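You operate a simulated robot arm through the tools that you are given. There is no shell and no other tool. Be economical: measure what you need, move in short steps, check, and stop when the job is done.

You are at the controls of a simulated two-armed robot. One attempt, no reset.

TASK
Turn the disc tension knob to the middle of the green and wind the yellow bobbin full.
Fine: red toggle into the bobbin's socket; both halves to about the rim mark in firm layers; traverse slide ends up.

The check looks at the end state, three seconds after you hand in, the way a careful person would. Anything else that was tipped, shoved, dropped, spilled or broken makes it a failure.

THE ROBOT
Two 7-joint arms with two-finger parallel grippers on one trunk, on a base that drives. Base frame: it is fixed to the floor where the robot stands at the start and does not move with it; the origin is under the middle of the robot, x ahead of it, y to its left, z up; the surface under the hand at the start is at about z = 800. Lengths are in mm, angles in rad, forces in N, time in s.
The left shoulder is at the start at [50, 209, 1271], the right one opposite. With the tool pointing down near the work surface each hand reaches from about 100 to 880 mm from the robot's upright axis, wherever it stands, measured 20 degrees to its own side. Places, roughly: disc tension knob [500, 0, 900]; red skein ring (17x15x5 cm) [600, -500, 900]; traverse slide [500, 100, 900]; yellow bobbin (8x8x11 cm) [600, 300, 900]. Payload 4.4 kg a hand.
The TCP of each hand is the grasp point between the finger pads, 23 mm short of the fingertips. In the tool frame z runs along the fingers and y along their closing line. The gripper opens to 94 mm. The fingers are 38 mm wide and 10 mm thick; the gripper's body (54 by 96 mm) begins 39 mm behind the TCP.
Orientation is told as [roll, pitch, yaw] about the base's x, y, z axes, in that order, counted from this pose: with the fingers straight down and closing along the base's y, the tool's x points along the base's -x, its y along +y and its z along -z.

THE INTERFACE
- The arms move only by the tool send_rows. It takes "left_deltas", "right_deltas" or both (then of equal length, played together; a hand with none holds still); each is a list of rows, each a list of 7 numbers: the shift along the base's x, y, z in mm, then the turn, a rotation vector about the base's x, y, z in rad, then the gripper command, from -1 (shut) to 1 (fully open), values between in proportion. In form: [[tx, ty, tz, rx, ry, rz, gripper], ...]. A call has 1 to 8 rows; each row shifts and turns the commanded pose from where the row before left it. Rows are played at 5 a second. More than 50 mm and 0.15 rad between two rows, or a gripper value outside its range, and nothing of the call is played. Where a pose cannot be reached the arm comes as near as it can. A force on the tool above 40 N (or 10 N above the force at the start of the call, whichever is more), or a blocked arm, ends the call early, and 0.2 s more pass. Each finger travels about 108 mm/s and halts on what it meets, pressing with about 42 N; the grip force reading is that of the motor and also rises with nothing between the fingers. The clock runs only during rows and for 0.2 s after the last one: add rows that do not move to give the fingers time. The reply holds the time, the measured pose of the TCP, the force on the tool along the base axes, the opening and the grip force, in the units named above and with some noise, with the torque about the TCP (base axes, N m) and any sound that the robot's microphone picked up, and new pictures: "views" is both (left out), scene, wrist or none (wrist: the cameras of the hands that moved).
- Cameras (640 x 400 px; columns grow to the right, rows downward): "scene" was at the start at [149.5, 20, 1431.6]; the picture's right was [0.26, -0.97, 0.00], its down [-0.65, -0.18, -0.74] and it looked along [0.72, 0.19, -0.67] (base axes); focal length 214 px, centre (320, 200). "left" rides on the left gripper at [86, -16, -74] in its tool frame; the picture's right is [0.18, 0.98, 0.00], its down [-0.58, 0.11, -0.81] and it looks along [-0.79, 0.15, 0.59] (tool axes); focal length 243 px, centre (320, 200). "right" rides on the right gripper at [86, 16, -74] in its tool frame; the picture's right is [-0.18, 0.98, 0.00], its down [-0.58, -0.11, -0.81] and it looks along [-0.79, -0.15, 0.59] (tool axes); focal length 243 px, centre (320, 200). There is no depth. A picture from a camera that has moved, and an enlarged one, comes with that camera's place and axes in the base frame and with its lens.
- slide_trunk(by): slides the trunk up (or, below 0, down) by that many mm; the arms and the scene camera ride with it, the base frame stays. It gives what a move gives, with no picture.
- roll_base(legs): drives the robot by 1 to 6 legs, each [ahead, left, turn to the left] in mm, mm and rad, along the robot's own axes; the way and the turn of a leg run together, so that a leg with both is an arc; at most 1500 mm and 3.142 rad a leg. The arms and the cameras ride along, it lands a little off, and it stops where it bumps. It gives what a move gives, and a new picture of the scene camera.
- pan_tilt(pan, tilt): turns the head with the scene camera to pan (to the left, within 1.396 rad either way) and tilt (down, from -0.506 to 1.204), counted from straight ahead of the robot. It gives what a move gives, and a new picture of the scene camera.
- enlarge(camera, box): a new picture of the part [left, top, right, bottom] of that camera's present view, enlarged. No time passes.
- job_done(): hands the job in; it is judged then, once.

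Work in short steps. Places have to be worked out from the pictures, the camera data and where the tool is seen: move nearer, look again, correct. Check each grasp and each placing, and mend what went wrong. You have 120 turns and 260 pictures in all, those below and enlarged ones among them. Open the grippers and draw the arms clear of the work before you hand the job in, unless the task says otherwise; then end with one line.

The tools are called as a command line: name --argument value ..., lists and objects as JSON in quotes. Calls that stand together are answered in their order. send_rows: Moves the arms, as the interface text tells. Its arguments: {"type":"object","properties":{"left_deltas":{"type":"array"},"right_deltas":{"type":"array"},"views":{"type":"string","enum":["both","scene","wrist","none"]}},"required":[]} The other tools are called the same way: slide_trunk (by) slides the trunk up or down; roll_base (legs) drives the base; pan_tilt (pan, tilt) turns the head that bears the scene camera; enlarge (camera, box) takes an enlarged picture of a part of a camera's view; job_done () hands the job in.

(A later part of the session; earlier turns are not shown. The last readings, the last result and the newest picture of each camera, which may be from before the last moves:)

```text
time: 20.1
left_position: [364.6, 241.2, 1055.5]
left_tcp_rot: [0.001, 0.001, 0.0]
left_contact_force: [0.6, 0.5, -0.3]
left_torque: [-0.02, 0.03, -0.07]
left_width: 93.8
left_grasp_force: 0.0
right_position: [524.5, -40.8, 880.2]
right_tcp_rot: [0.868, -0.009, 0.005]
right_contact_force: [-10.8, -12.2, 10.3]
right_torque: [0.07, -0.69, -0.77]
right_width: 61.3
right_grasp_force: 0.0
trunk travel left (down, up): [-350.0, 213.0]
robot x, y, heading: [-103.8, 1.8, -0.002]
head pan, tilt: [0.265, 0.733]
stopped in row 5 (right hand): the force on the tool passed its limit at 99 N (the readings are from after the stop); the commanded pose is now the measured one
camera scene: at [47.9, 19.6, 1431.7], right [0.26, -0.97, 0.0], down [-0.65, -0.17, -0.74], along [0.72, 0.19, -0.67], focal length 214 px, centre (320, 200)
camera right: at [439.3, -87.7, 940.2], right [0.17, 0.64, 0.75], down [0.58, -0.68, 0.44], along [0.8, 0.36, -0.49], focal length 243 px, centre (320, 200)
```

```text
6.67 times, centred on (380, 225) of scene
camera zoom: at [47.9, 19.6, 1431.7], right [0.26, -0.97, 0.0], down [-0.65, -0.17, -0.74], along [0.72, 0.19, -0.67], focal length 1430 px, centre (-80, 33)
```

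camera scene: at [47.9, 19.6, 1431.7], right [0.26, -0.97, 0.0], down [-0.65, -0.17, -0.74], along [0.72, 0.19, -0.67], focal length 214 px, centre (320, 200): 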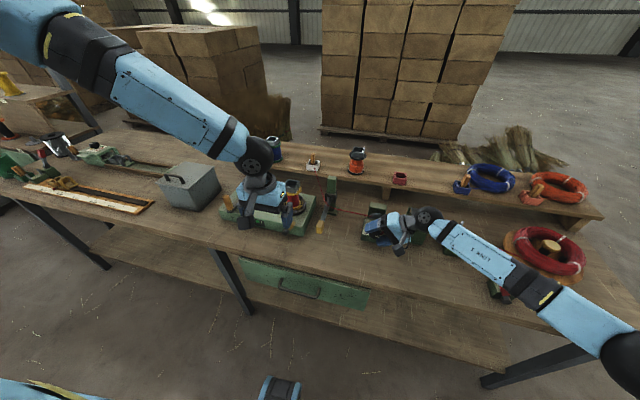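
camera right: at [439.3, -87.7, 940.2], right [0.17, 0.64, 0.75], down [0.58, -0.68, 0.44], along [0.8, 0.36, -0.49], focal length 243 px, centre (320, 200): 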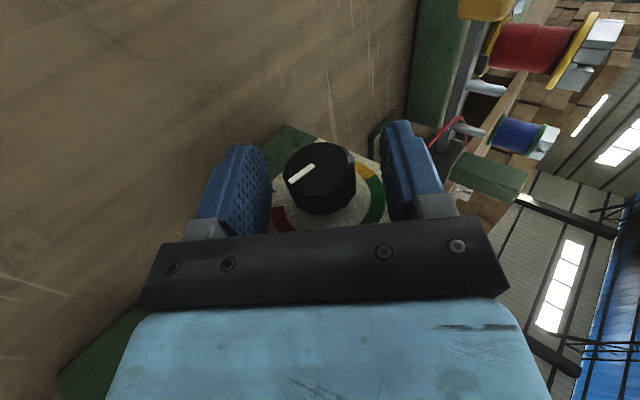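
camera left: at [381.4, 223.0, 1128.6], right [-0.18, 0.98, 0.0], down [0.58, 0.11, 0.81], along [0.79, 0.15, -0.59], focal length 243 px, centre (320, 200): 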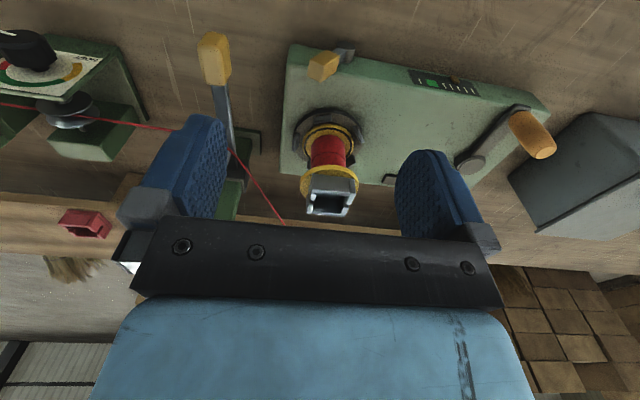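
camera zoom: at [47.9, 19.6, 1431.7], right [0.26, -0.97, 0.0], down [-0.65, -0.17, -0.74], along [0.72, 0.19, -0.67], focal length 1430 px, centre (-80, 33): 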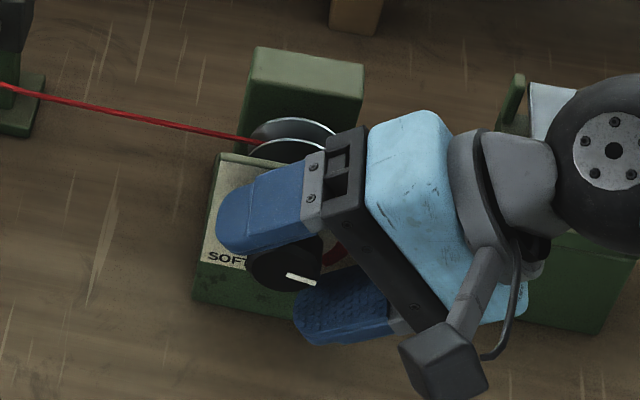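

The gripper body touched the panel (force along -x), though nothing visibly moved. I'll back off 9 mm in x, finish the approach and check contact before closing.

send_rows --right_deltas '[[-5, 0, 0, 0, 0, 0, 0.3], [-4, 0, 0, 0, 0, 0, 0.3], [0, 4, -3, 0, 0, 0, 0.3], [0, 2, -2, 0, 0, 0, 0.3]]' --views "wrist"

enlarge --camera "right" --box '[190, 90, 450, 250]'

```text
time: 21.1
left_position: [365.7, 239.5, 1056.0]
left_tcp_rot: [0.001, -0.002, -0.002]
left_contact_force: [0.4, 0.7, 0.2]
left_torque: [-0.03, 0.02, 0.0]
left_width: 94.1
left_grasp_force: 0.1
right_position: [519.6, -40.9, 880.7]
right_tcp_rot: [0.87, -0.018, -0.006]
right_contact_force: [-7.4, -12.0, 10.8]
right_torque: [0.06, -0.63, -0.66]
right_width: 60.9
right_grasp_force: 0.0
trunk travel left (down, up): [-350.0, 213.0]
robot x, y, heading: [-98.4, -1.5, -0.003]
head pan, tilt: [0.265, 0.733]
stopped in row 4 (right hand): the force on the tool passed its limit at 42 N (the readings are from after the stop); the commanded pose is now the measured one
camera right: at [432.7, -86.7, 939.1], right [0.17, 0.63, 0.75], down [0.57, -0.69, 0.45], along [0.8, 0.35, -0.48], focal length 243 px, centre (320, 200)
```

right: 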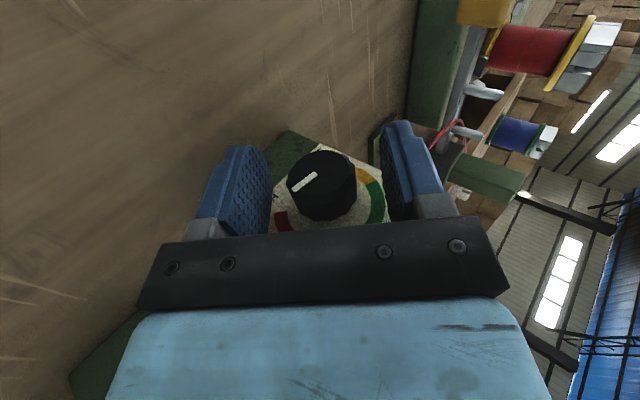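

```text
2.46 times, centred on (320, 170) of right
camera zoom: at [432.7, -86.7, 939.1], right [0.17, 0.63, 0.75], down [0.57, -0.69, 0.45], along [0.8, 0.35, -0.48], focal length 597 px, centre (320, 274)
```

zoom: 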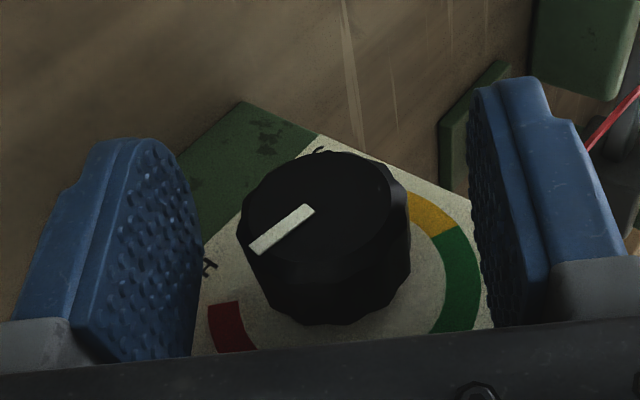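

The contact works out to be at the panel's upper-right corner against the gripper body. I'll back off, lean the hand back by about 0.26 rad so the fingertips lead toward the panel and the body clears, and then re-approach.

send_rows --right_deltas '[[-5, -12, 10, 0, 0, 0, 0.3], [0, -5, 4, 0, -0.083, -0.1, 0.3], [0, 0, 0, 0, -0.083, -0.1, 0.3], [6, 10, -8, 0, 0, 0, 0.3], [0, 11, -9, 0, 0, 0, 0.3]]' --views "wrist"

enlarge --camera "right" --box '[190, 90, 450, 250]'

```text
time: 22.3
left_position: [365.8, 240.0, 1055.4]
left_tcp_rot: [0.0, 0.0, -0.002]
left_contact_force: [-0.7, -0.1, -0.3]
left_torque: [0.03, 0.0, 0.01]
left_width: 93.8
left_grasp_force: 0.1
right_position: [521.2, -35.1, 875.4]
right_tcp_rot: [0.886, -0.18, -0.206]
right_contact_force: [0.9, -0.2, 0.6]
right_torque: [0.02, -0.01, -0.02]
right_width: 61.1
right_grasp_force: 0.0
trunk travel left (down, up): [-350.0, 213.0]
robot x, y, heading: [-100.5, 0.5, -0.008]
head pan, tilt: [0.265, 0.733]
camera right: at [417.9, -61.2, 918.6], right [0.17, 0.6, 0.78], down [0.34, -0.78, 0.52], along [0.92, 0.18, -0.34], focal length 243 px, centre (320, 200)
```

right: 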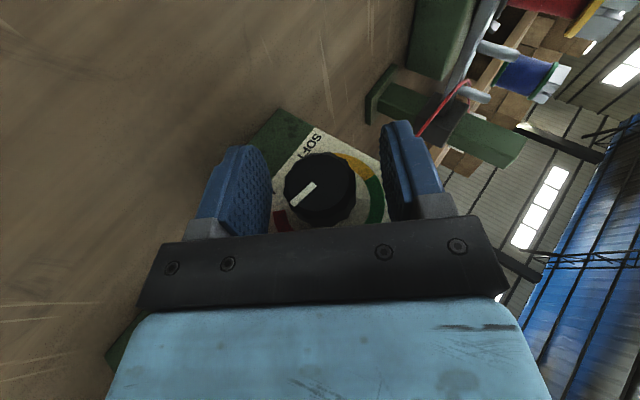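

```text
2.46 times, centred on (320, 170) of right
camera zoom: at [417.9, -61.2, 918.6], right [0.17, 0.6, 0.78], down [0.34, -0.78, 0.52], along [0.92, 0.18, -0.34], focal length 597 px, centre (320, 274)
```

zoom: 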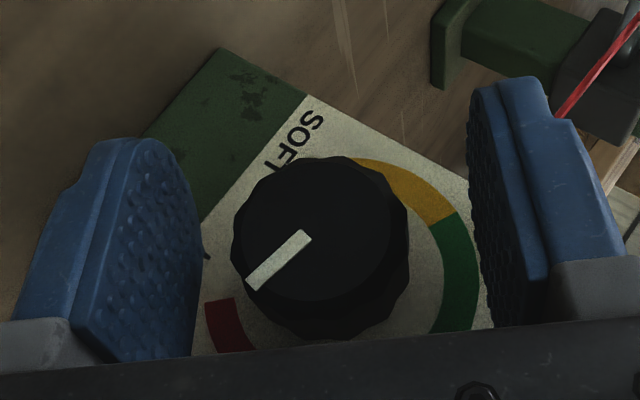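

No contact now, and the knob is centred between the pads. I'll close on it.

send_rows --right_deltas '[[0, 0, 0, 0, 0, 0, -0.2], [0, 0, 0, 0, 0, 0, -0.5], [0, 0, 0, 0, 0, 0, -0.5]]' --views "none"

send_rows --right_deltas '[[0, 0, 0, -0.145, 0, 0, -0.5], [0, 0, 0, -0.145, 0, 0, -0.5], [0, 0, 0, -0.145, 0, 0, -0.5]]' --views "wrist"

enlarge --camera "scene" --box '[350, 195, 410, 255]'

```text
time: 23.1
left_position: [366.0, 240.1, 1054.3]
left_tcp_rot: [-0.001, -0.001, -0.001]
left_contact_force: [-0.2, -0.5, 1.0]
left_torque: [0.0, -0.04, 0.0]
left_width: 93.9
left_grasp_force: 0.1
right_position: [520.1, -36.2, 875.5]
right_tcp_rot: [0.886, -0.18, -0.206]
right_contact_force: [-3.0, -2.3, -5.3]
right_torque: [-0.02, -0.25, -1.08]
right_width: 35.6
right_grasp_force: 45.0
trunk travel left (down, up): [-350.0, 213.0]
robot x, y, heading: [-101.0, 1.3, -0.002]
head pan, tilt: [0.265, 0.733]
```

```text
time: 23.9
left_position: [366.0, 240.7, 1055.0]
left_tcp_rot: [0.001, 0.001, -0.002]
left_contact_force: [0.0, -0.3, -0.3]
left_torque: [0.0, -0.03, 0.03]
left_width: 94.1
left_grasp_force: 0.0
right_position: [520.8, -35.5, 875.8]
right_tcp_rot: [0.444, -0.25, -0.11]
right_contact_force: [-0.3, -0.7, -3.7]
right_torque: [-0.01, 0.93, 0.35]
right_width: 35.9
right_grasp_force: 45.1
trunk travel left (down, up): [-350.0, 213.0]
robot x, y, heading: [-101.9, -4.8, -0.002]
head pan, tilt: [0.265, 0.733]
camera right: at [418.2, -40.8, 925.7], right [0.17, 0.87, 0.45], down [0.34, -0.48, 0.8], along [0.92, 0.02, -0.38], focal length 243 px, centre (320, 200)
```

right: 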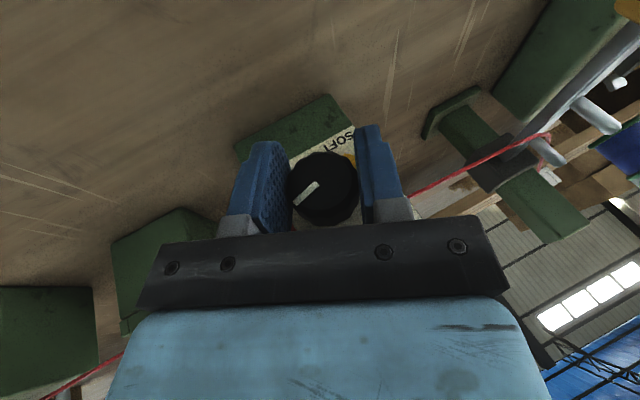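

```text
6.67 times, centred on (380, 225) of scene
camera zoom: at [49.0, 19.7, 1431.5], right [0.26, -0.97, 0.0], down [-0.65, -0.17, -0.74], along [0.72, 0.19, -0.67], focal length 1430 px, centre (-80, 33)
```

zoom: 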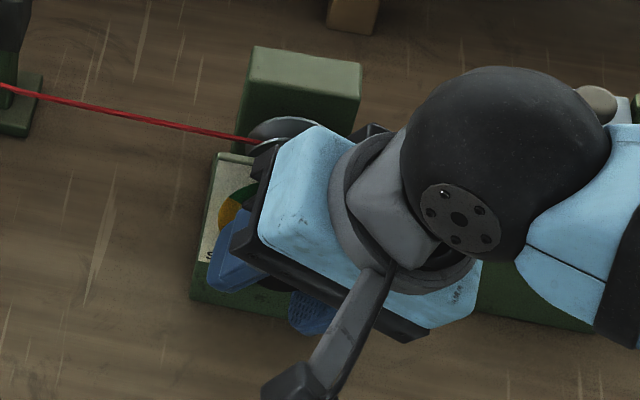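

The knob turns with the hand at low forces. I'll continue the stroke.

send_rows --right_deltas '[[0, 0, 0, -0.145, 0, 0, -0.5], [0, 0, 0, -0.145, 0, 0, -0.5], [0, 0, 0, -0.145, 0, 0, -0.5], [0, 0, 0, -0.145, 0, 0, -0.5], [0, 0, 0, -0.145, 0, 0, -0.5]]' --views "wrist"

enlarge --camera "right" --box '[220, 90, 440, 240]'

```text
time: 25.1
left_position: [366.4, 240.6, 1054.1]
left_tcp_rot: [-0.002, 0.0, -0.002]
left_contact_force: [-0.5, 0.0, -0.7]
left_torque: [0.05, 0.04, 0.01]
left_width: 94.2
left_grasp_force: 0.1
right_position: [521.0, -34.7, 875.4]
right_tcp_rot: [-0.307, -0.259, 0.09]
right_contact_force: [3.1, 11.1, -3.2]
right_torque: [0.0, 0.33, -0.47]
right_width: 35.7
right_grasp_force: 45.1
trunk travel left (down, up): [-350.0, 213.0]
robot x, y, heading: [-99.2, 0.7, -0.003]
head pan, tilt: [0.265, 0.733]
camera right: at [418.2, -4.5, 917.3], right [0.17, 0.96, -0.24], down [0.34, 0.17, 0.92], along [0.92, -0.24, -0.3], focal length 243 px, centre (320, 200)
```

right: 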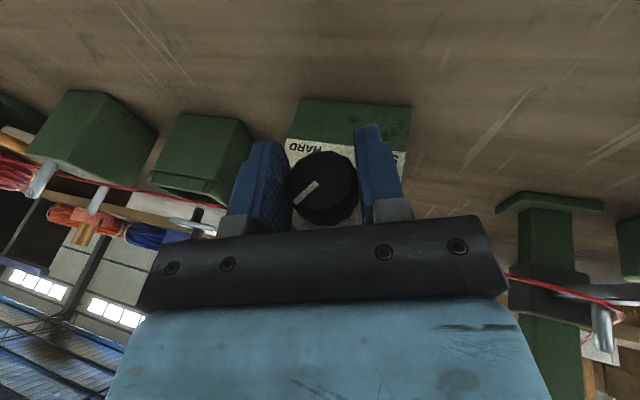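

```text
2.67 times, centred on (330, 165) of right
camera zoom: at [418.2, -4.5, 917.3], right [0.17, 0.96, -0.24], down [0.34, 0.17, 0.92], along [0.92, -0.24, -0.3], focal length 647 px, centre (293, 293)
```

zoom: 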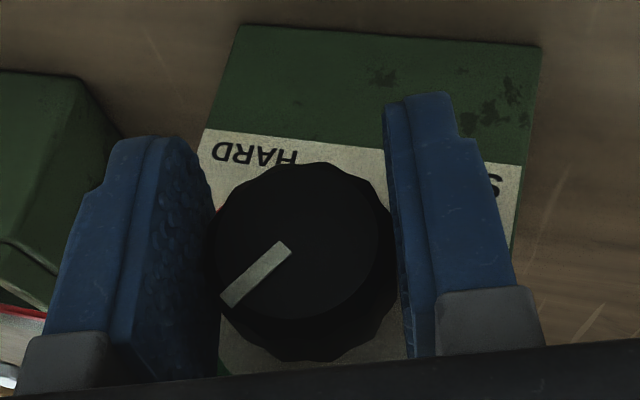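

The pointer is about 50–56° above horizontal now, so roughly 35–40° remains. The forces are small and the traverse handle is well clear, so I'll keep turning in the same grasp.

send_rows --right_deltas '[[0, 0, 0, -0.145, 0, 0, -0.5], [0, 0, 0, -0.145, 0, 0, -0.5], [0, 0, 0, -0.145, 0, 0, -0.5], [0, 0, 0, -0.145, 0, 0, -0.5]]' --views "both"

enlarge --camera "right" --box '[220, 90, 440, 240]'

enlarge --camera "scene" --box '[350, 195, 410, 255]'

```text
time: 26.1
left_position: [365.3, 242.6, 1053.6]
left_tcp_rot: [-0.001, 0.001, -0.002]
left_contact_force: [-0.7, 0.2, 0.6]
left_torque: [0.01, -0.03, 0.01]
left_width: 94.1
left_grasp_force: 0.0
right_position: [520.8, -31.4, 876.1]
right_tcp_rot: [-0.896, -0.169, 0.218]
right_contact_force: [2.9, 23.3, -4.0]
right_torque: [0.02, -0.33, -0.09]
right_width: 35.6
right_grasp_force: 45.3
trunk travel left (down, up): [-350.0, 213.0]
robot x, y, heading: [-102.5, -0.1, 0.001]
head pan, tilt: [0.265, 0.733]
camera scene: at [49.4, 22.2, 1431.4], right [0.26, -0.97, 0.0], down [-0.65, -0.18, -0.74], along [0.72, 0.19, -0.67], focal length 214 px, centre (320, 200)
camera right: at [418.3, 14.9, 894.0], right [0.17, 0.67, -0.73], down [0.34, 0.65, 0.68], along [0.92, -0.36, -0.12], focal length 243 px, centre (320, 200)
```

scene: 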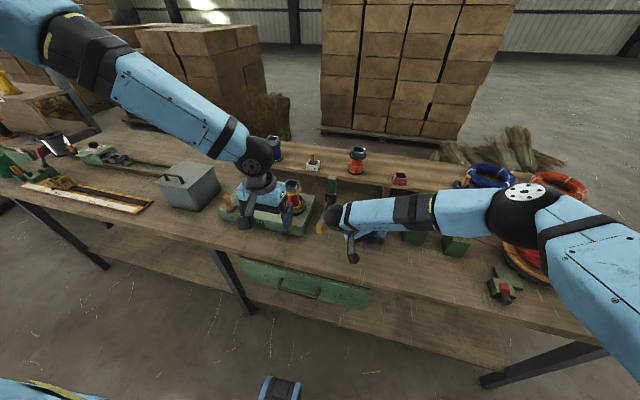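
right: 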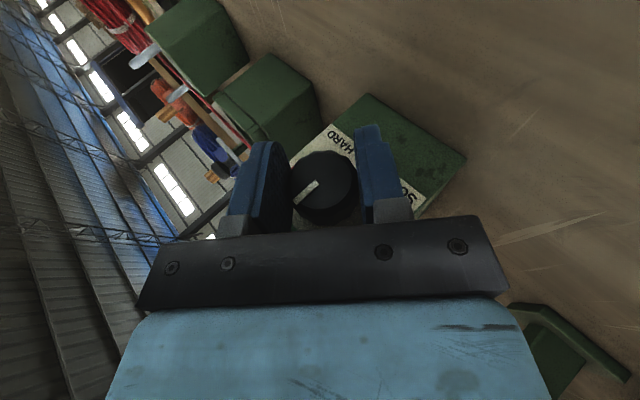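

```text
2.67 times, centred on (330, 165) of right
camera zoom: at [418.3, 14.9, 894.0], right [0.17, 0.67, -0.73], down [0.34, 0.65, 0.68], along [0.92, -0.36, -0.12], focal length 647 px, centre (293, 293)
```

zoom: 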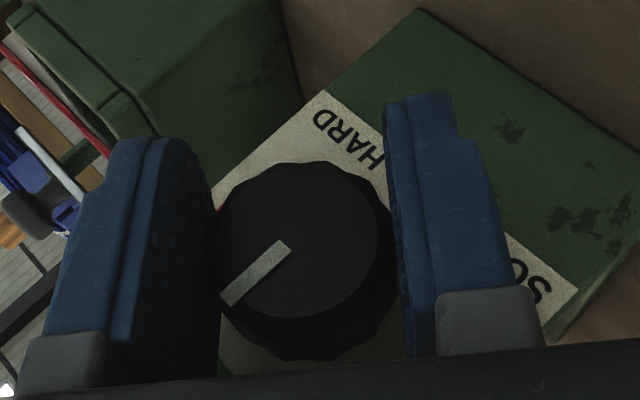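

```text
6.67 times, centred on (380, 225) of scene
camera zoom: at [49.4, 22.2, 1431.4], right [0.26, -0.97, 0.0], down [-0.65, -0.18, -0.74], along [0.72, 0.19, -0.67], focal length 1430 px, centre (-80, 33)
```

zoom: 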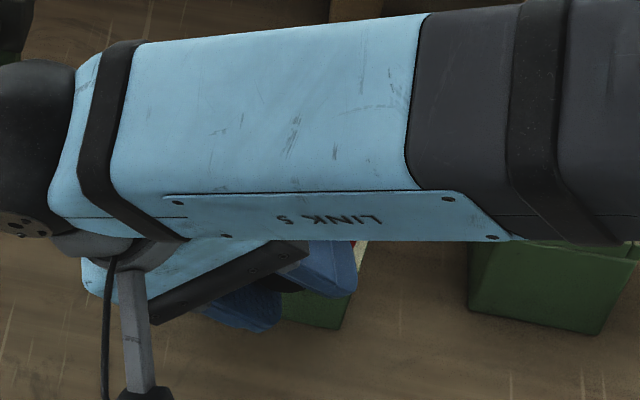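

The total turn is about 102° and the pointer appears near 12 o'clock. I'll open, back out along the finger line and look.

send_rows --right_deltas '[[0, 0, 0, 0, 0, 0, 0.3], [0, 0, 0, 0, 0, 0, 0.3], [-10, 20, 16, 0, 0, 0, 0.3], [-10, 25, 25, 0, 0, 0, 0.3], [-15, 10, 35, 0.14, 0, 0, 0.5], [-20, 0, 40, 0.14, 0, 0, 0.5], [-20, -10, 30, 0.14, 0, 0, 0.5], [-20, -20, 20, 0.14, 0, 0, 0.5]]' --views "scene"

enlarge --camera "scene" --box '[350, 195, 410, 255]'

enlarge --camera "right" --box '[220, 60, 440, 230]'

```text
time: 27.9
left_position: [366.6, 238.4, 1056.1]
left_tcp_rot: [0.002, -0.001, 0.0]
left_contact_force: [-0.5, 0.0, -0.5]
left_torque: [0.01, -0.03, -0.01]
left_width: 94.0
left_grasp_force: 0.1
right_position: [424.6, -11.3, 1041.2]
right_tcp_rot: [-0.321, -0.258, 0.091]
right_contact_force: [-0.4, 0.3, 0.2]
right_torque: [0.04, 0.02, 0.04]
right_width: 70.6
right_grasp_force: 0.0
trunk travel left (down, up): [-350.0, 213.0]
robot x, y, heading: [-99.6, 0.2, 0.001]
head pan, tilt: [0.265, 0.733]
camera scene: at [47.7, 17.0, 1431.7], right [0.26, -0.97, 0.0], down [-0.65, -0.17, -0.74], along [0.72, 0.19, -0.67], focal length 214 px, centre (320, 200)
```

scene: 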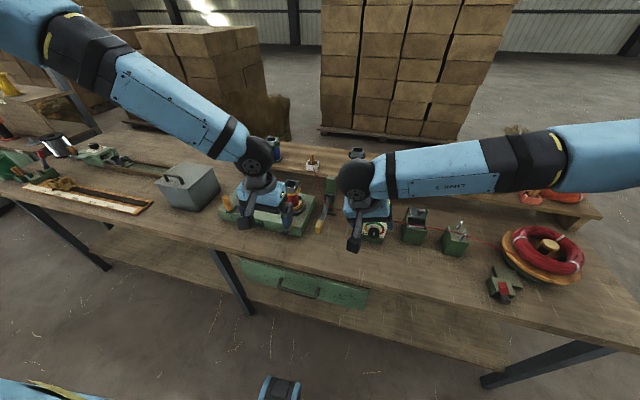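

```text
6.67 times, centred on (380, 225) of scene
camera zoom: at [47.7, 17.0, 1431.7], right [0.26, -0.97, 0.0], down [-0.65, -0.17, -0.74], along [0.72, 0.19, -0.67], focal length 1430 px, centre (-80, 33)
```

zoom: 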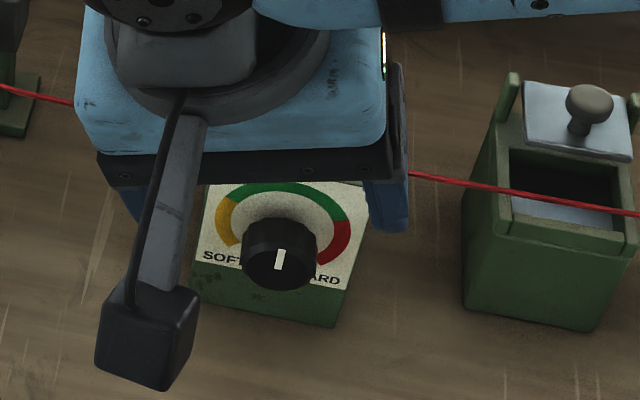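

```text
2.35 times, centred on (330, 145) of right
camera zoom: at [321.4, 18.4, 1082.7], right [0.17, 0.95, -0.25], down [0.34, 0.18, 0.92], along [0.92, -0.24, -0.29], focal length 571 px, centre (296, 329)
```

zoom: 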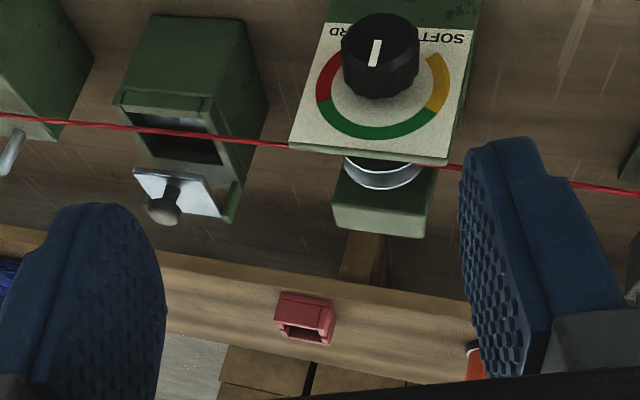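

The pointer lines up with the panel's vertical axis, mid-green, so the knob is done. Next is the toggle on the shelf at about (777, 243, 975). I'll straighten the right hand, roll forward 150 mm and take a close look with the left wrist camera.

send_rows --right_deltas '[[-20, -20, 20, 0.107, 0.086, -0.03, 1], [-20, -20, 20, 0.107, 0.086, -0.03, 1], [-20, -20, 20, 0.107, 0.086, -0.03, 1]]' --left_deltas '[[0, -5, 15, 0, 0, 0, 1], [0, -5, 15, 0, 0, 0, 1], [0, -5, 15, 0, 0, 0, 1]]' --views "none"

roll_base --legs '[[150, 0, 0]]'

enlarge --camera "left" --box '[180, 60, 460, 240]'

enlarge --camera "scene" --box '[280, 140, 360, 200]'

```text
time: 28.7
left_position: [364.6, 223.9, 1099.9]
left_tcp_rot: [0.002, 0.0, 0.0]
left_contact_force: [-1.2, -1.2, 0.1]
left_torque: [0.01, 0.01, -0.03]
left_width: 94.0
left_grasp_force: 0.1
right_position: [365.3, -71.9, 1101.9]
right_tcp_rot: [0.005, -0.005, -0.043]
right_contact_force: [1.0, -0.8, 0.6]
right_torque: [0.05, -0.05, 0.02]
right_width: 94.4
right_grasp_force: 0.1
trunk travel left (down, up): [-350.0, 213.0]
robot x, y, heading: [-103.2, 0.9, -0.003]
head pan, tilt: [0.265, 0.733]
```

```text
time: 30.1
left_position: [514.6, 224.8, 1100.0]
left_tcp_rot: [0.0, 0.0, 0.0]
left_contact_force: [0.2, -0.2, 0.6]
left_torque: [0.0, 0.04, 0.01]
left_width: 94.0
left_grasp_force: 0.0
right_position: [517.0, -70.2, 1102.2]
right_tcp_rot: [0.003, -0.005, -0.043]
right_contact_force: [-0.4, 0.2, 0.2]
right_torque: [0.02, 0.01, -0.02]
right_width: 94.2
right_grasp_force: 0.0
trunk travel left (down, up): [-350.0, 213.0]
robot x, y, heading: [48.1, -0.3, -0.0]
head pan, tilt: [0.265, 0.733]
camera scene: at [198.0, 19.2, 1431.7], right [0.26, -0.97, 0.0], down [-0.65, -0.17, -0.74], along [0.72, 0.19, -0.67], focal length 214 px, centre (320, 200)
```

scene: 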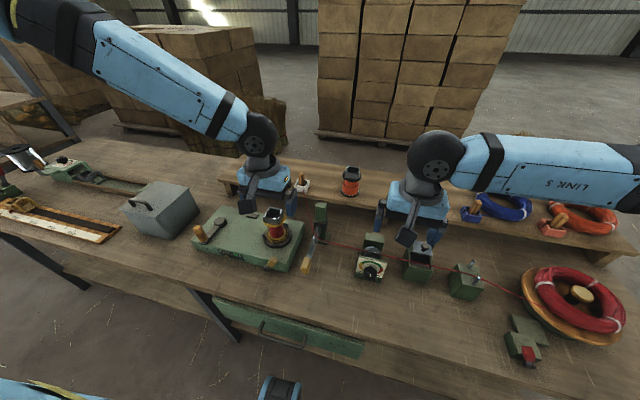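

```text
2.22 times, centred on (320, 150) of left
camera zoom: at [428.7, 208.4, 1173.9], right [-0.18, 0.98, 0.0], down [0.58, 0.11, 0.81], along [0.79, 0.15, -0.59], focal length 539 px, centre (320, 311)
```

zoom: 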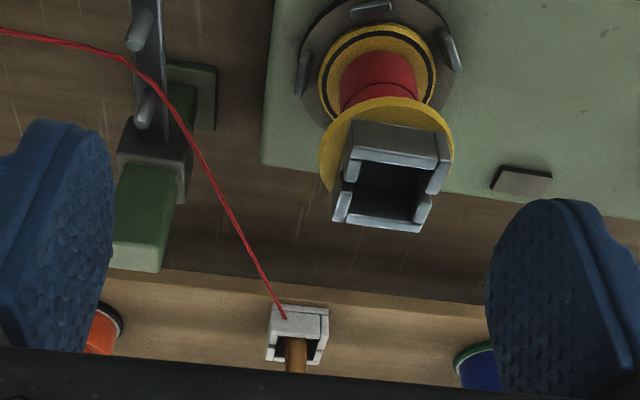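

```text
6.67 times, centred on (320, 170) of scene
camera zoom: at [198.0, 19.2, 1431.7], right [0.26, -0.97, 0.0], down [-0.65, -0.17, -0.74], along [0.72, 0.19, -0.67], focal length 1430 px, centre (320, 400)
```

zoom: 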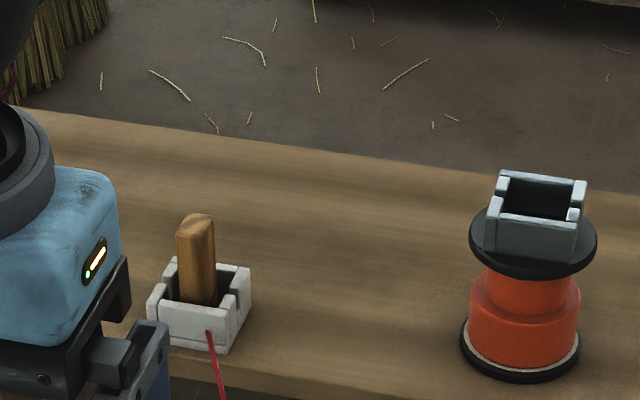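

Thread attach point on the dock is about (789, 245, 916) and the peg top about (813, 255, 976). I'll bring the left hand closer to see the toggle properly before grasping.

send_rows --left_deltas '[[44, 3, -14, 0, 0, 0, 1], [44, 3, -14, 0, 0, 0, 1], [44, 3, -14, 0, 0, 0, 1], [44, 4, -14, 0, 0, 0, 1], [34, 4, -14, 0, 0, 0, 1]]' --views "wrist"

enlarge --camera "left" --box '[250, 110, 410, 230]'

enlarge --camera "scene" --box '[250, 200, 320, 260]'

```text
time: 31.3
left_position: [697.6, 267.2, 1051.2]
left_tcp_rot: [0.0, 0.001, -0.002]
left_contact_force: [-0.1, -0.2, -0.8]
left_torque: [0.03, 0.02, -0.03]
left_width: 94.1
left_grasp_force: 0.1
left hand out of reach, approached as far as the arm can: row 4, 5
right_position: [516.1, -71.1, 1103.1]
right_tcp_rot: [0.005, -0.005, -0.042]
right_contact_force: [-0.1, 0.0, 0.0]
right_torque: [-0.02, 0.03, 0.02]
right_width: 94.1
right_grasp_force: 0.0
trunk travel left (down, up): [-350.0, 213.0]
robot x, y, heading: [47.2, 3.7, 0.004]
head pan, tilt: [0.265, 0.733]
camera left: at [611.4, 250.8, 1124.2], right [-0.18, 0.98, 0.0], down [0.58, 0.11, 0.81], along [0.79, 0.15, -0.59], focal length 243 px, centre (320, 200)
```

left: 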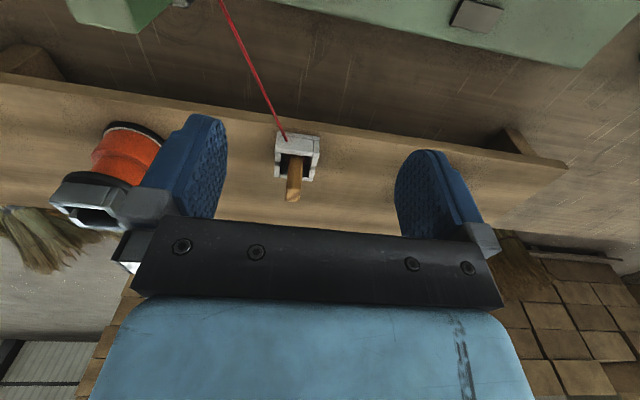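

```text
3.33 times, centred on (330, 170) of left
camera zoom: at [611.4, 250.8, 1124.2], right [-0.18, 0.98, 0.0], down [0.58, 0.11, 0.81], along [0.79, 0.15, -0.59], focal length 809 px, centre (287, 300)
```

zoom: 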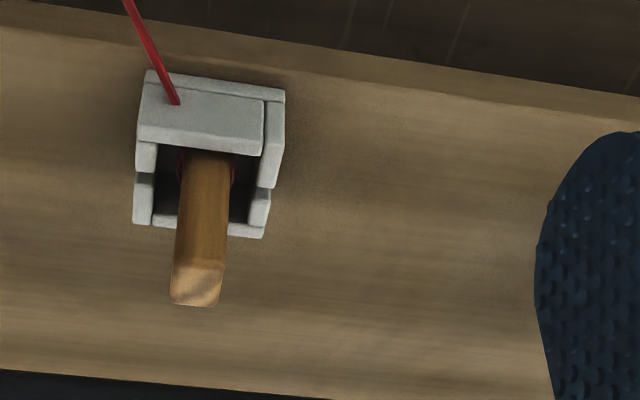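

```text
6.67 times, centred on (285, 230) of scene
camera zoom: at [198.2, 19.4, 1431.6], right [0.26, -0.97, 0.0], down [-0.65, -0.17, -0.74], along [0.72, 0.19, -0.67], focal length 1430 px, centre (553, 0)
```

zoom: 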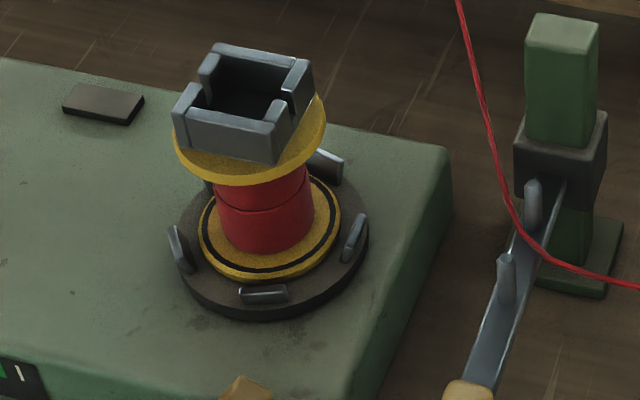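

The peg top triangulates to about (823, 259, 965) and the dock rim to z≈931. I'll roll forward 120 mm so the hand is comfortably in reach above it.

roll_base --legs '[[120, 0, 0]]'

enlarge --camera "left" --box '[220, 0, 400, 140]'

enlarge --camera "scene" --box '[240, 160, 340, 230]'

```text
time: 32.4
left_position: [759.2, 267.7, 1047.9]
left_tcp_rot: [-0.004, 0.002, -0.001]
left_contact_force: [0.0, -0.4, 0.0]
left_torque: [-0.02, 0.03, -0.01]
left_width: 93.9
left_grasp_force: 0.2
right_position: [578.1, -71.0, 1100.2]
right_tcp_rot: [0.004, -0.002, -0.044]
right_contact_force: [-0.3, -0.5, 0.4]
right_torque: [0.02, 0.03, 0.0]
right_width: 93.8
right_grasp_force: 0.1
trunk travel left (down, up): [-350.0, 213.0]
robot x, y, heading: [110.8, 2.4, -0.005]
head pan, tilt: [0.265, 0.733]
stopped in leg 1: the robot was blocked; the commanded pose is now the measured one
camera scene: at [261.3, 19.2, 1430.6], right [0.26, -0.97, 0.0], down [-0.65, -0.17, -0.74], along [0.71, 0.19, -0.67], focal length 214 px, centre (320, 200)
```

scene: 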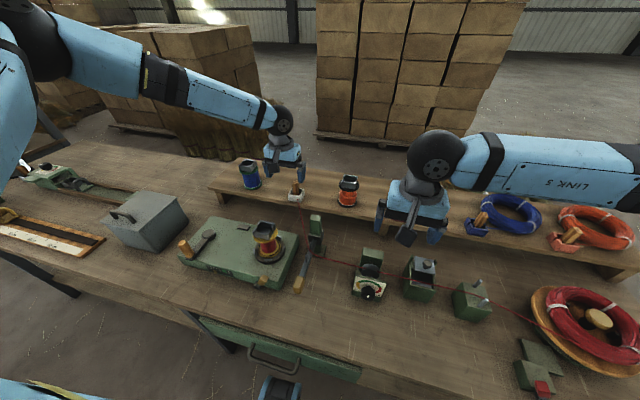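

```text
2.86 times, centred on (310, 70) of left
camera zoom: at [673.8, 250.1, 1122.6], right [-0.18, 0.98, 0.0], down [0.58, 0.11, 0.81], along [0.79, 0.15, -0.59], focal length 693 px, centre (349, 571)
```

zoom: 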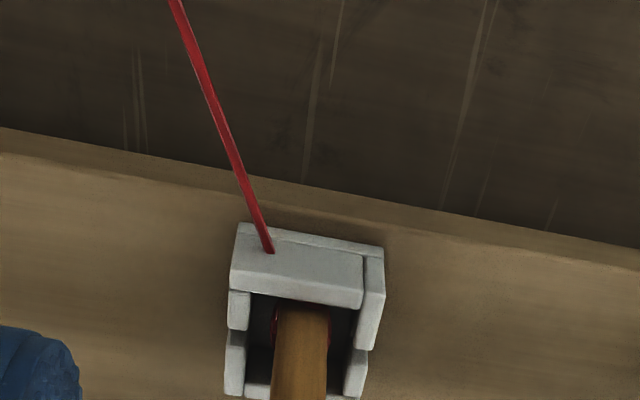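

```text
5.71 times, centred on (290, 195) of scene
camera zoom: at [261.3, 19.2, 1430.6], right [0.26, -0.97, 0.0], down [-0.65, -0.17, -0.74], along [0.71, 0.19, -0.67], focal length 1226 px, centre (491, 229)
```

zoom: 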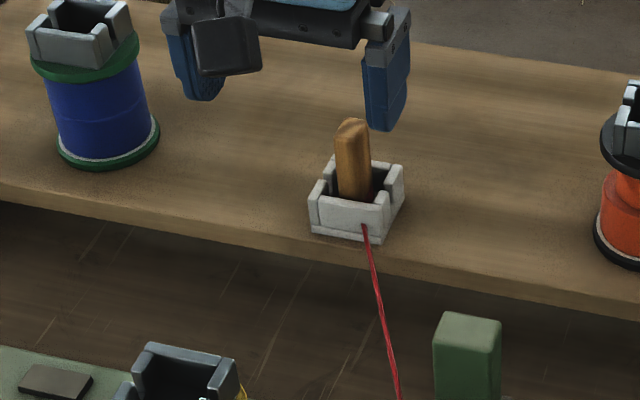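

The base met an obstacle at x≈111, so I'll back off 10 mm to relieve it. Then I'll move the left hand above the peg, staying high.

roll_base --legs '[[-10, 0, 0]]'

send_rows --left_deltas '[[37, -4, -5, 0, 0, 0, 1], [36, -4, -15, 0, 0, 0, 0.6]]' --views "wrist"

enlarge --camera "scene" --box '[240, 150, 340, 220]'

```text
time: 33.1
left_position: [746.6, 267.9, 1051.4]
left_tcp_rot: [-0.003, -0.002, -0.001]
left_contact_force: [-0.4, 0.2, 0.3]
left_torque: [0.02, 0.0, 0.0]
left_width: 94.2
left_grasp_force: 0.0
right_position: [565.3, -70.7, 1102.6]
right_tcp_rot: [0.004, -0.006, -0.043]
right_contact_force: [0.5, 0.0, 0.0]
right_torque: [0.01, 0.0, 0.0]
right_width: 94.2
right_grasp_force: 0.1
trunk travel left (down, up): [-350.0, 213.0]
robot x, y, heading: [97.6, -3.4, -0.004]
head pan, tilt: [0.265, 0.733]
camera scene: at [246.5, 19.0, 1431.5], right [0.26, -0.97, 0.0], down [-0.65, -0.17, -0.74], along [0.72, 0.19, -0.67], focal length 214 px, centre (320, 200)
```

scene: 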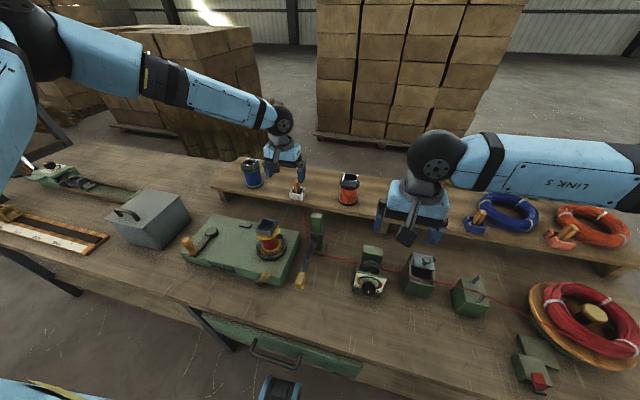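

```text
time: 33.7
left_position: [770.6, 290.4, 1060.4]
left_tcp_rot: [-0.003, -0.005, -0.003]
left_contact_force: [-0.3, 0.6, 0.3]
left_torque: [-0.01, -0.04, -0.01]
left_width: 75.5
left_grasp_force: 0.0
left hand out of reach, approached as far as the arm can: row 1, 2
right_position: [564.5, -71.2, 1104.0]
right_tcp_rot: [0.003, -0.008, -0.043]
right_contact_force: [-0.1, 0.0, -0.1]
right_torque: [-0.02, -0.01, -0.01]
right_width: 93.9
right_grasp_force: 0.1
trunk travel left (down, up): [-350.0, 213.0]
robot x, y, heading: [92.9, -1.5, -0.001]
head pan, tilt: [0.265, 0.733]
camera left: at [684.6, 273.0, 1134.4], right [-0.18, 0.98, 0.0], down [0.58, 0.11, 0.81], along [0.8, 0.15, -0.59], focal length 243 px, centre (320, 200)
```

left: 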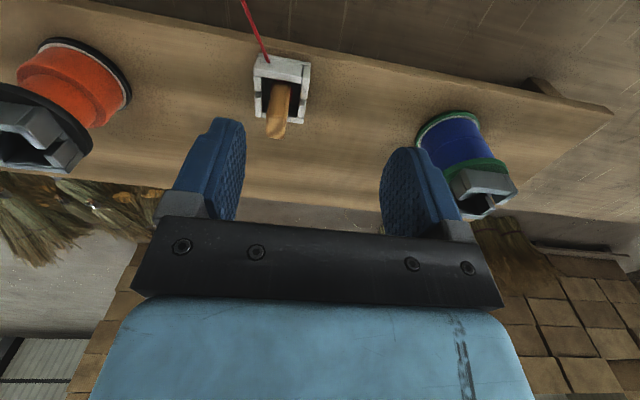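

```text
5.71 times, centred on (290, 185) of scene
camera zoom: at [245.7, 19.2, 1431.6], right [0.26, -0.97, 0.0], down [-0.65, -0.17, -0.74], along [0.72, 0.19, -0.67], focal length 1226 px, centre (491, 286)
```

zoom: 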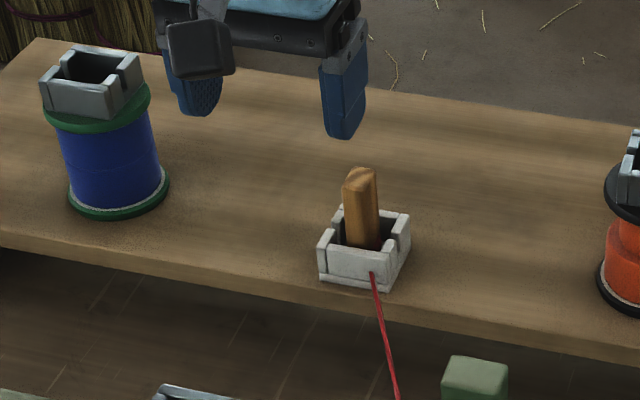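

The arm is wrist-limited at this height, since it reached 771 instead of 819. I'll raise the trunk 150 mm so the forearm slopes down, then lower toward the peg.

slide_trunk --by 150

send_rows --left_deltas '[[5, -6, -40, 0, 0, 0, 0.6], [5, -6, -40, 0, 0, 0, 0.6], [5, -6, -40, 0, 0, 0, 0.6], [15, -6, -40, 0, 0, 0, 0.6], [20, -6, -20, 0, 0, 0, 0.6]]' --views "wrist"

enlarge --camera "scene" --box '[240, 150, 340, 220]'

```text
time: 35.5
left_position: [770.4, 290.0, 1210.1]
left_tcp_rot: [-0.003, -0.003, -0.002]
left_contact_force: [-0.9, -0.6, 0.2]
left_torque: [0.01, -0.01, 0.0]
left_width: 75.2
left_grasp_force: 0.0
right_position: [564.9, -70.4, 1253.0]
right_tcp_rot: [0.002, -0.007, -0.043]
right_contact_force: [-0.4, -0.2, 1.1]
right_torque: [-0.04, 0.01, -0.03]
right_width: 94.0
right_grasp_force: 0.0
trunk travel left (down, up): [-500.0, 63.0]
robot x, y, heading: [99.0, 0.3, -0.0]
head pan, tilt: [0.265, 0.733]
```

```text
time: 36.6
left_position: [726.7, 327.0, 1122.2]
left_tcp_rot: [-0.003, -0.006, -0.001]
left_contact_force: [0.1, -0.4, 0.1]
left_torque: [0.01, 0.02, -0.03]
left_width: 75.4
left_grasp_force: 0.1
left hand out of reach, approached as far as the arm can: row 1, 2, 3, 4, 5
right_position: [563.1, -70.7, 1253.9]
right_tcp_rot: [0.004, -0.007, -0.042]
right_contact_force: [-0.3, 0.6, 0.3]
right_torque: [0.0, 0.0, -0.02]
right_width: 94.3
right_grasp_force: 0.1
trunk travel left (down, up): [-500.0, 63.0]
robot x, y, heading: [98.1, -1.8, -0.008]
head pan, tilt: [0.265, 0.733]
camera left: at [639.8, 310.8, 1196.3], right [-0.18, 0.98, 0.0], down [0.58, 0.11, 0.81], along [0.8, 0.15, -0.59], focal length 243 px, centre (320, 200)
```

left: 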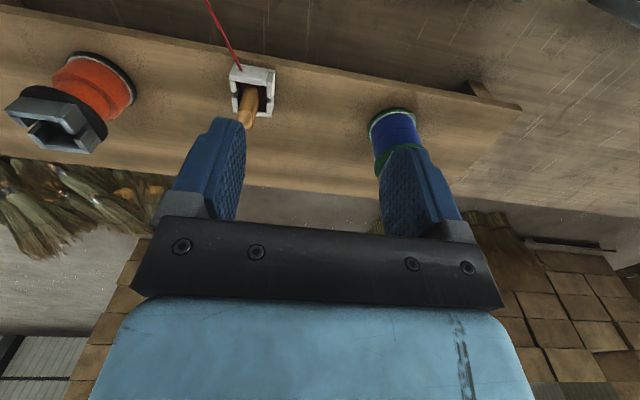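

```text
5.71 times, centred on (290, 185) of scene
camera zoom: at [246.0, 19.0, 1581.6], right [0.26, -0.97, 0.0], down [-0.65, -0.17, -0.74], along [0.72, 0.19, -0.67], focal length 1226 px, centre (491, 286)
```

zoom: 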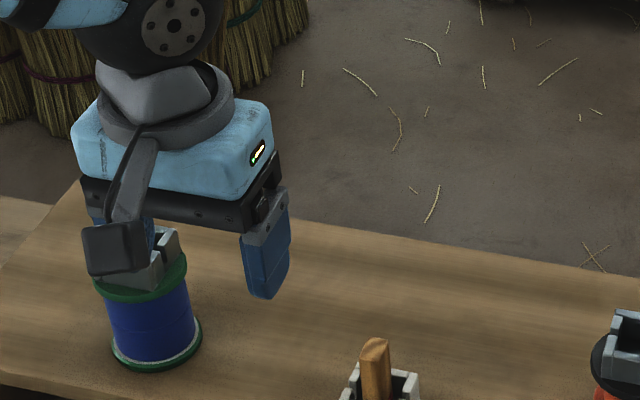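

The stop seems to come from a joint limit in this posture, because the elbow is bent and out to the left. I'll back the trunk down, retract a little, and test whether a different hand yaw frees the reach.

slide_trunk --by -150

send_rows --left_deltas '[[-20, -15, 30, 0, 0, 0.14, 0.6], [0, -15, 30, 0, 0, 0.14, 0.6], [0, -10, 20, 0, 0, 0.14, 0.6], [20, -10, 0, 0, 0, 0.14, 0.6], [25, -10, 0, 0, 0, 0, 0.6], [25, 0, 0, 0, 0, 0, 0.6]]' --views "scene"

```text
time: 38.4
left_position: [727.2, 326.4, 972.7]
left_tcp_rot: [-0.002, -0.004, -0.003]
left_contact_force: [0.3, -0.2, -0.1]
left_torque: [-0.02, 0.02, 0.02]
left_width: 75.0
left_grasp_force: 0.0
right_position: [563.9, -70.7, 1103.1]
right_tcp_rot: [0.003, -0.007, -0.043]
right_contact_force: [0.4, 0.4, 0.7]
right_torque: [0.02, 0.01, 0.0]
right_width: 94.3
right_grasp_force: 0.1
trunk travel left (down, up): [-350.0, 213.0]
robot x, y, heading: [95.4, -2.0, 0.004]
head pan, tilt: [0.265, 0.733]
```

```text
time: 39.8
left_position: [761.9, 277.0, 1060.6]
left_tcp_rot: [-0.004, -0.004, 0.561]
left_contact_force: [-0.5, -0.4, 0.4]
left_torque: [-0.01, 0.02, 0.0]
left_width: 75.3
left_grasp_force: 0.0
left hand out of reach, approached as far as the arm can: row 6
right_position: [564.4, -70.9, 1103.0]
right_tcp_rot: [0.003, -0.006, -0.044]
right_contact_force: [-0.1, -0.2, 0.1]
right_torque: [0.0, -0.04, 0.01]
right_width: 93.9
right_grasp_force: 0.2
trunk travel left (down, up): [-350.0, 213.0]
robot x, y, heading: [94.1, 1.4, 0.001]
head pan, tilt: [0.265, 0.733]
camera scene: at [245.2, 19.2, 1431.7], right [0.26, -0.97, 0.0], down [-0.65, -0.17, -0.74], along [0.72, 0.19, -0.67], focal length 214 px, centre (320, 200)
```

scene: 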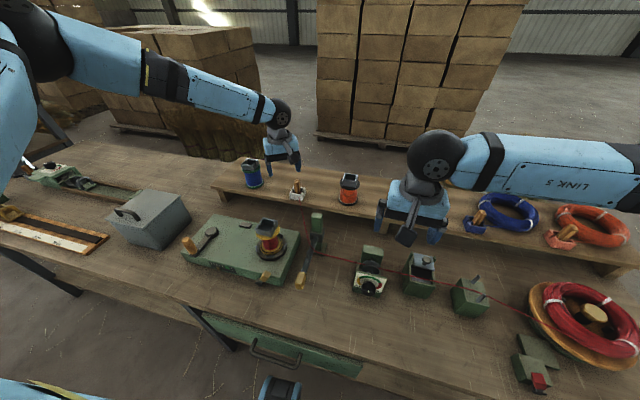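

Reach is limited by a joint regardless of yaw. Pitching the hand forward by about 0.6 rad keeps the fingers closing along y and brings the wrist closer to the robot, so I'll undo the yaw and pitch.

send_rows --left_deltas '[[-10, -4, 0, 0, 0, -0.14, 0.6], [-10, -4, 0, 0, 0, -0.14, 0.6], [0, -4, 0, 0, 0, -0.14, 0.6], [0, -4, 0, 0, 0, -0.141, 0.6], [0, 0, 0, 0, -0.15, 0, 0.6], [0, 0, 0, 0, -0.15, 0, 0.6], [0, 0, 0, 0, -0.15, 0, 0.6], [0, 0, 0, 0, -0.15, 0, 0.6]]' --views "none"

send_rows --left_deltas '[[20, 0, -10, 0, 0, 0, 0.4], [20, 0, -10, 0, 0, 0, 0.4], [20, 0, -15, 0, 0, 0, 0.4], [15, -1, -15, 0, 0, 0, 0.4]]' --views "both"

```text
time: 41.6
left_position: [741.6, 263.4, 1062.0]
left_tcp_rot: [-0.001, -0.606, -0.002]
left_contact_force: [0.0, 0.3, 0.0]
left_torque: [-0.01, -0.02, -0.01]
left_width: 75.3
left_grasp_force: 0.0
right_position: [564.6, -69.7, 1102.7]
right_tcp_rot: [0.004, -0.008, -0.042]
right_contact_force: [0.0, 0.8, 0.4]
right_torque: [-0.03, -0.02, 0.01]
right_width: 94.1
right_grasp_force: 0.1
trunk travel left (down, up): [-350.0, 213.0]
robot x, y, heading: [95.7, -0.2, -0.002]
head pan, tilt: [0.265, 0.733]
```

```text
time: 42.6
left_position: [802.5, 276.6, 1027.7]
left_tcp_rot: [-0.005, -0.603, -0.001]
left_contact_force: [0.7, -0.5, 0.1]
left_torque: [-0.04, 0.01, -0.02]
left_width: 65.8
left_grasp_force: 0.0
left hand out of reach, approached as far as the arm can: row 3, 4
right_position: [563.9, -70.1, 1102.6]
right_tcp_rot: [0.003, -0.008, -0.045]
right_contact_force: [-0.4, 1.1, 0.3]
right_torque: [0.01, -0.02, 0.0]
right_width: 93.9
right_grasp_force: 0.1
trunk travel left (down, up): [-350.0, 213.0]
robot x, y, heading: [97.8, 0.9, -0.004]
head pan, tilt: [0.265, 0.733]
camera scene: at [245.7, 19.2, 1431.6], right [0.26, -0.97, 0.0], down [-0.65, -0.17, -0.74], along [0.72, 0.19, -0.67], focal length 214 px, centre (320, 200)
camera left: at [688.9, 260.3, 1039.3], right [-0.15, 0.98, -0.11], down [0.02, 0.11, 0.99], along [0.99, 0.14, -0.04], focal length 243 px, centre (320, 200)
```

scene: 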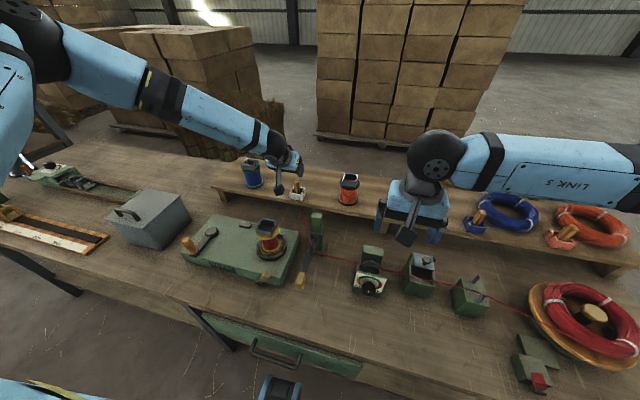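
left: 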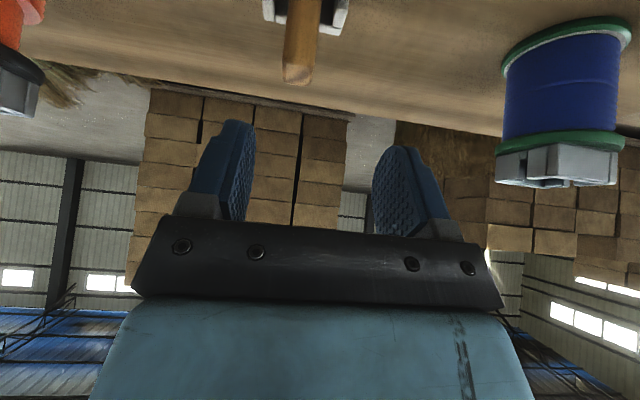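

The left arm's limit behaves like a fixed shoulder–wrist distance. Turning the robot to the right brings the left shoulder forward, so I'll retract the left hand high and then turn the base by -0.5 rad.

send_rows --left_deltas '[[-48, 2, 12, 0, 0, 0, 0.6], [-48, 2, 12, 0, 0, 0, 0.6], [-48, 2, 12, 0, 0, 0, 0.6], [-48, 2, 12, 0, 0, 0, 0.6], [-48, 2, 12, 0, 0, 0, 0.6], [-48, 2, 12, 0, 0, 0, 0.6]]' --views "none"

roll_base --legs '[[-15, 0, -0.5]]'

```text
time: 44.0
left_position: [527.9, 289.0, 1096.8]
left_tcp_rot: [-0.003, -0.604, -0.001]
left_contact_force: [-0.2, -0.4, -0.4]
left_torque: [0.0, 0.01, -0.01]
left_width: 75.3
left_grasp_force: 0.1
left hand out of reach, approached as far as the arm can: row 6
right_position: [562.9, -69.6, 1103.5]
right_tcp_rot: [0.004, -0.009, -0.043]
right_contact_force: [1.0, -0.2, 0.3]
right_torque: [-0.01, -0.02, 0.02]
right_width: 94.1
right_grasp_force: 0.1
trunk travel left (down, up): [-350.0, 213.0]
robot x, y, heading: [99.4, -1.1, 0.002]
head pan, tilt: [0.265, 0.733]
```

```text
time: 46.0
left_position: [576.8, 50.9, 1098.5]
left_tcp_rot: [-0.003, -0.605, -0.499]
left_contact_force: [-0.4, 0.6, 0.2]
left_torque: [0.01, 0.01, 0.02]
left_width: 75.1
left_grasp_force: 0.0
right_position: [436.3, -281.0, 1103.3]
right_tcp_rot: [0.003, -0.007, -0.54]
right_contact_force: [0.0, 0.2, 0.8]
right_torque: [-0.03, 0.02, 0.0]
right_width: 94.1
right_grasp_force: 0.0
trunk travel left (down, up): [-350.0, 213.0]
robot x, y, heading: [60.0, 1.7, -0.496]
head pan, tilt: [0.265, 0.733]
stopped in leg 1: the robot was blocked; the commanded pose is now the measured one
camera scene: at [200.3, -50.1, 1431.6], right [-0.23, -0.97, 0.0], down [-0.65, 0.16, -0.74], along [0.72, -0.17, -0.67], focal length 214 px, centre (320, 200)
```

scene: 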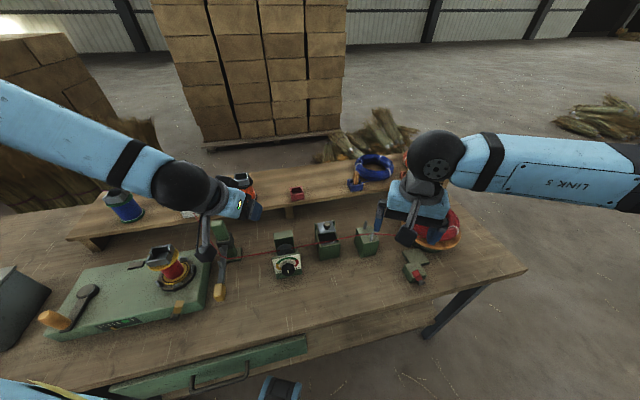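

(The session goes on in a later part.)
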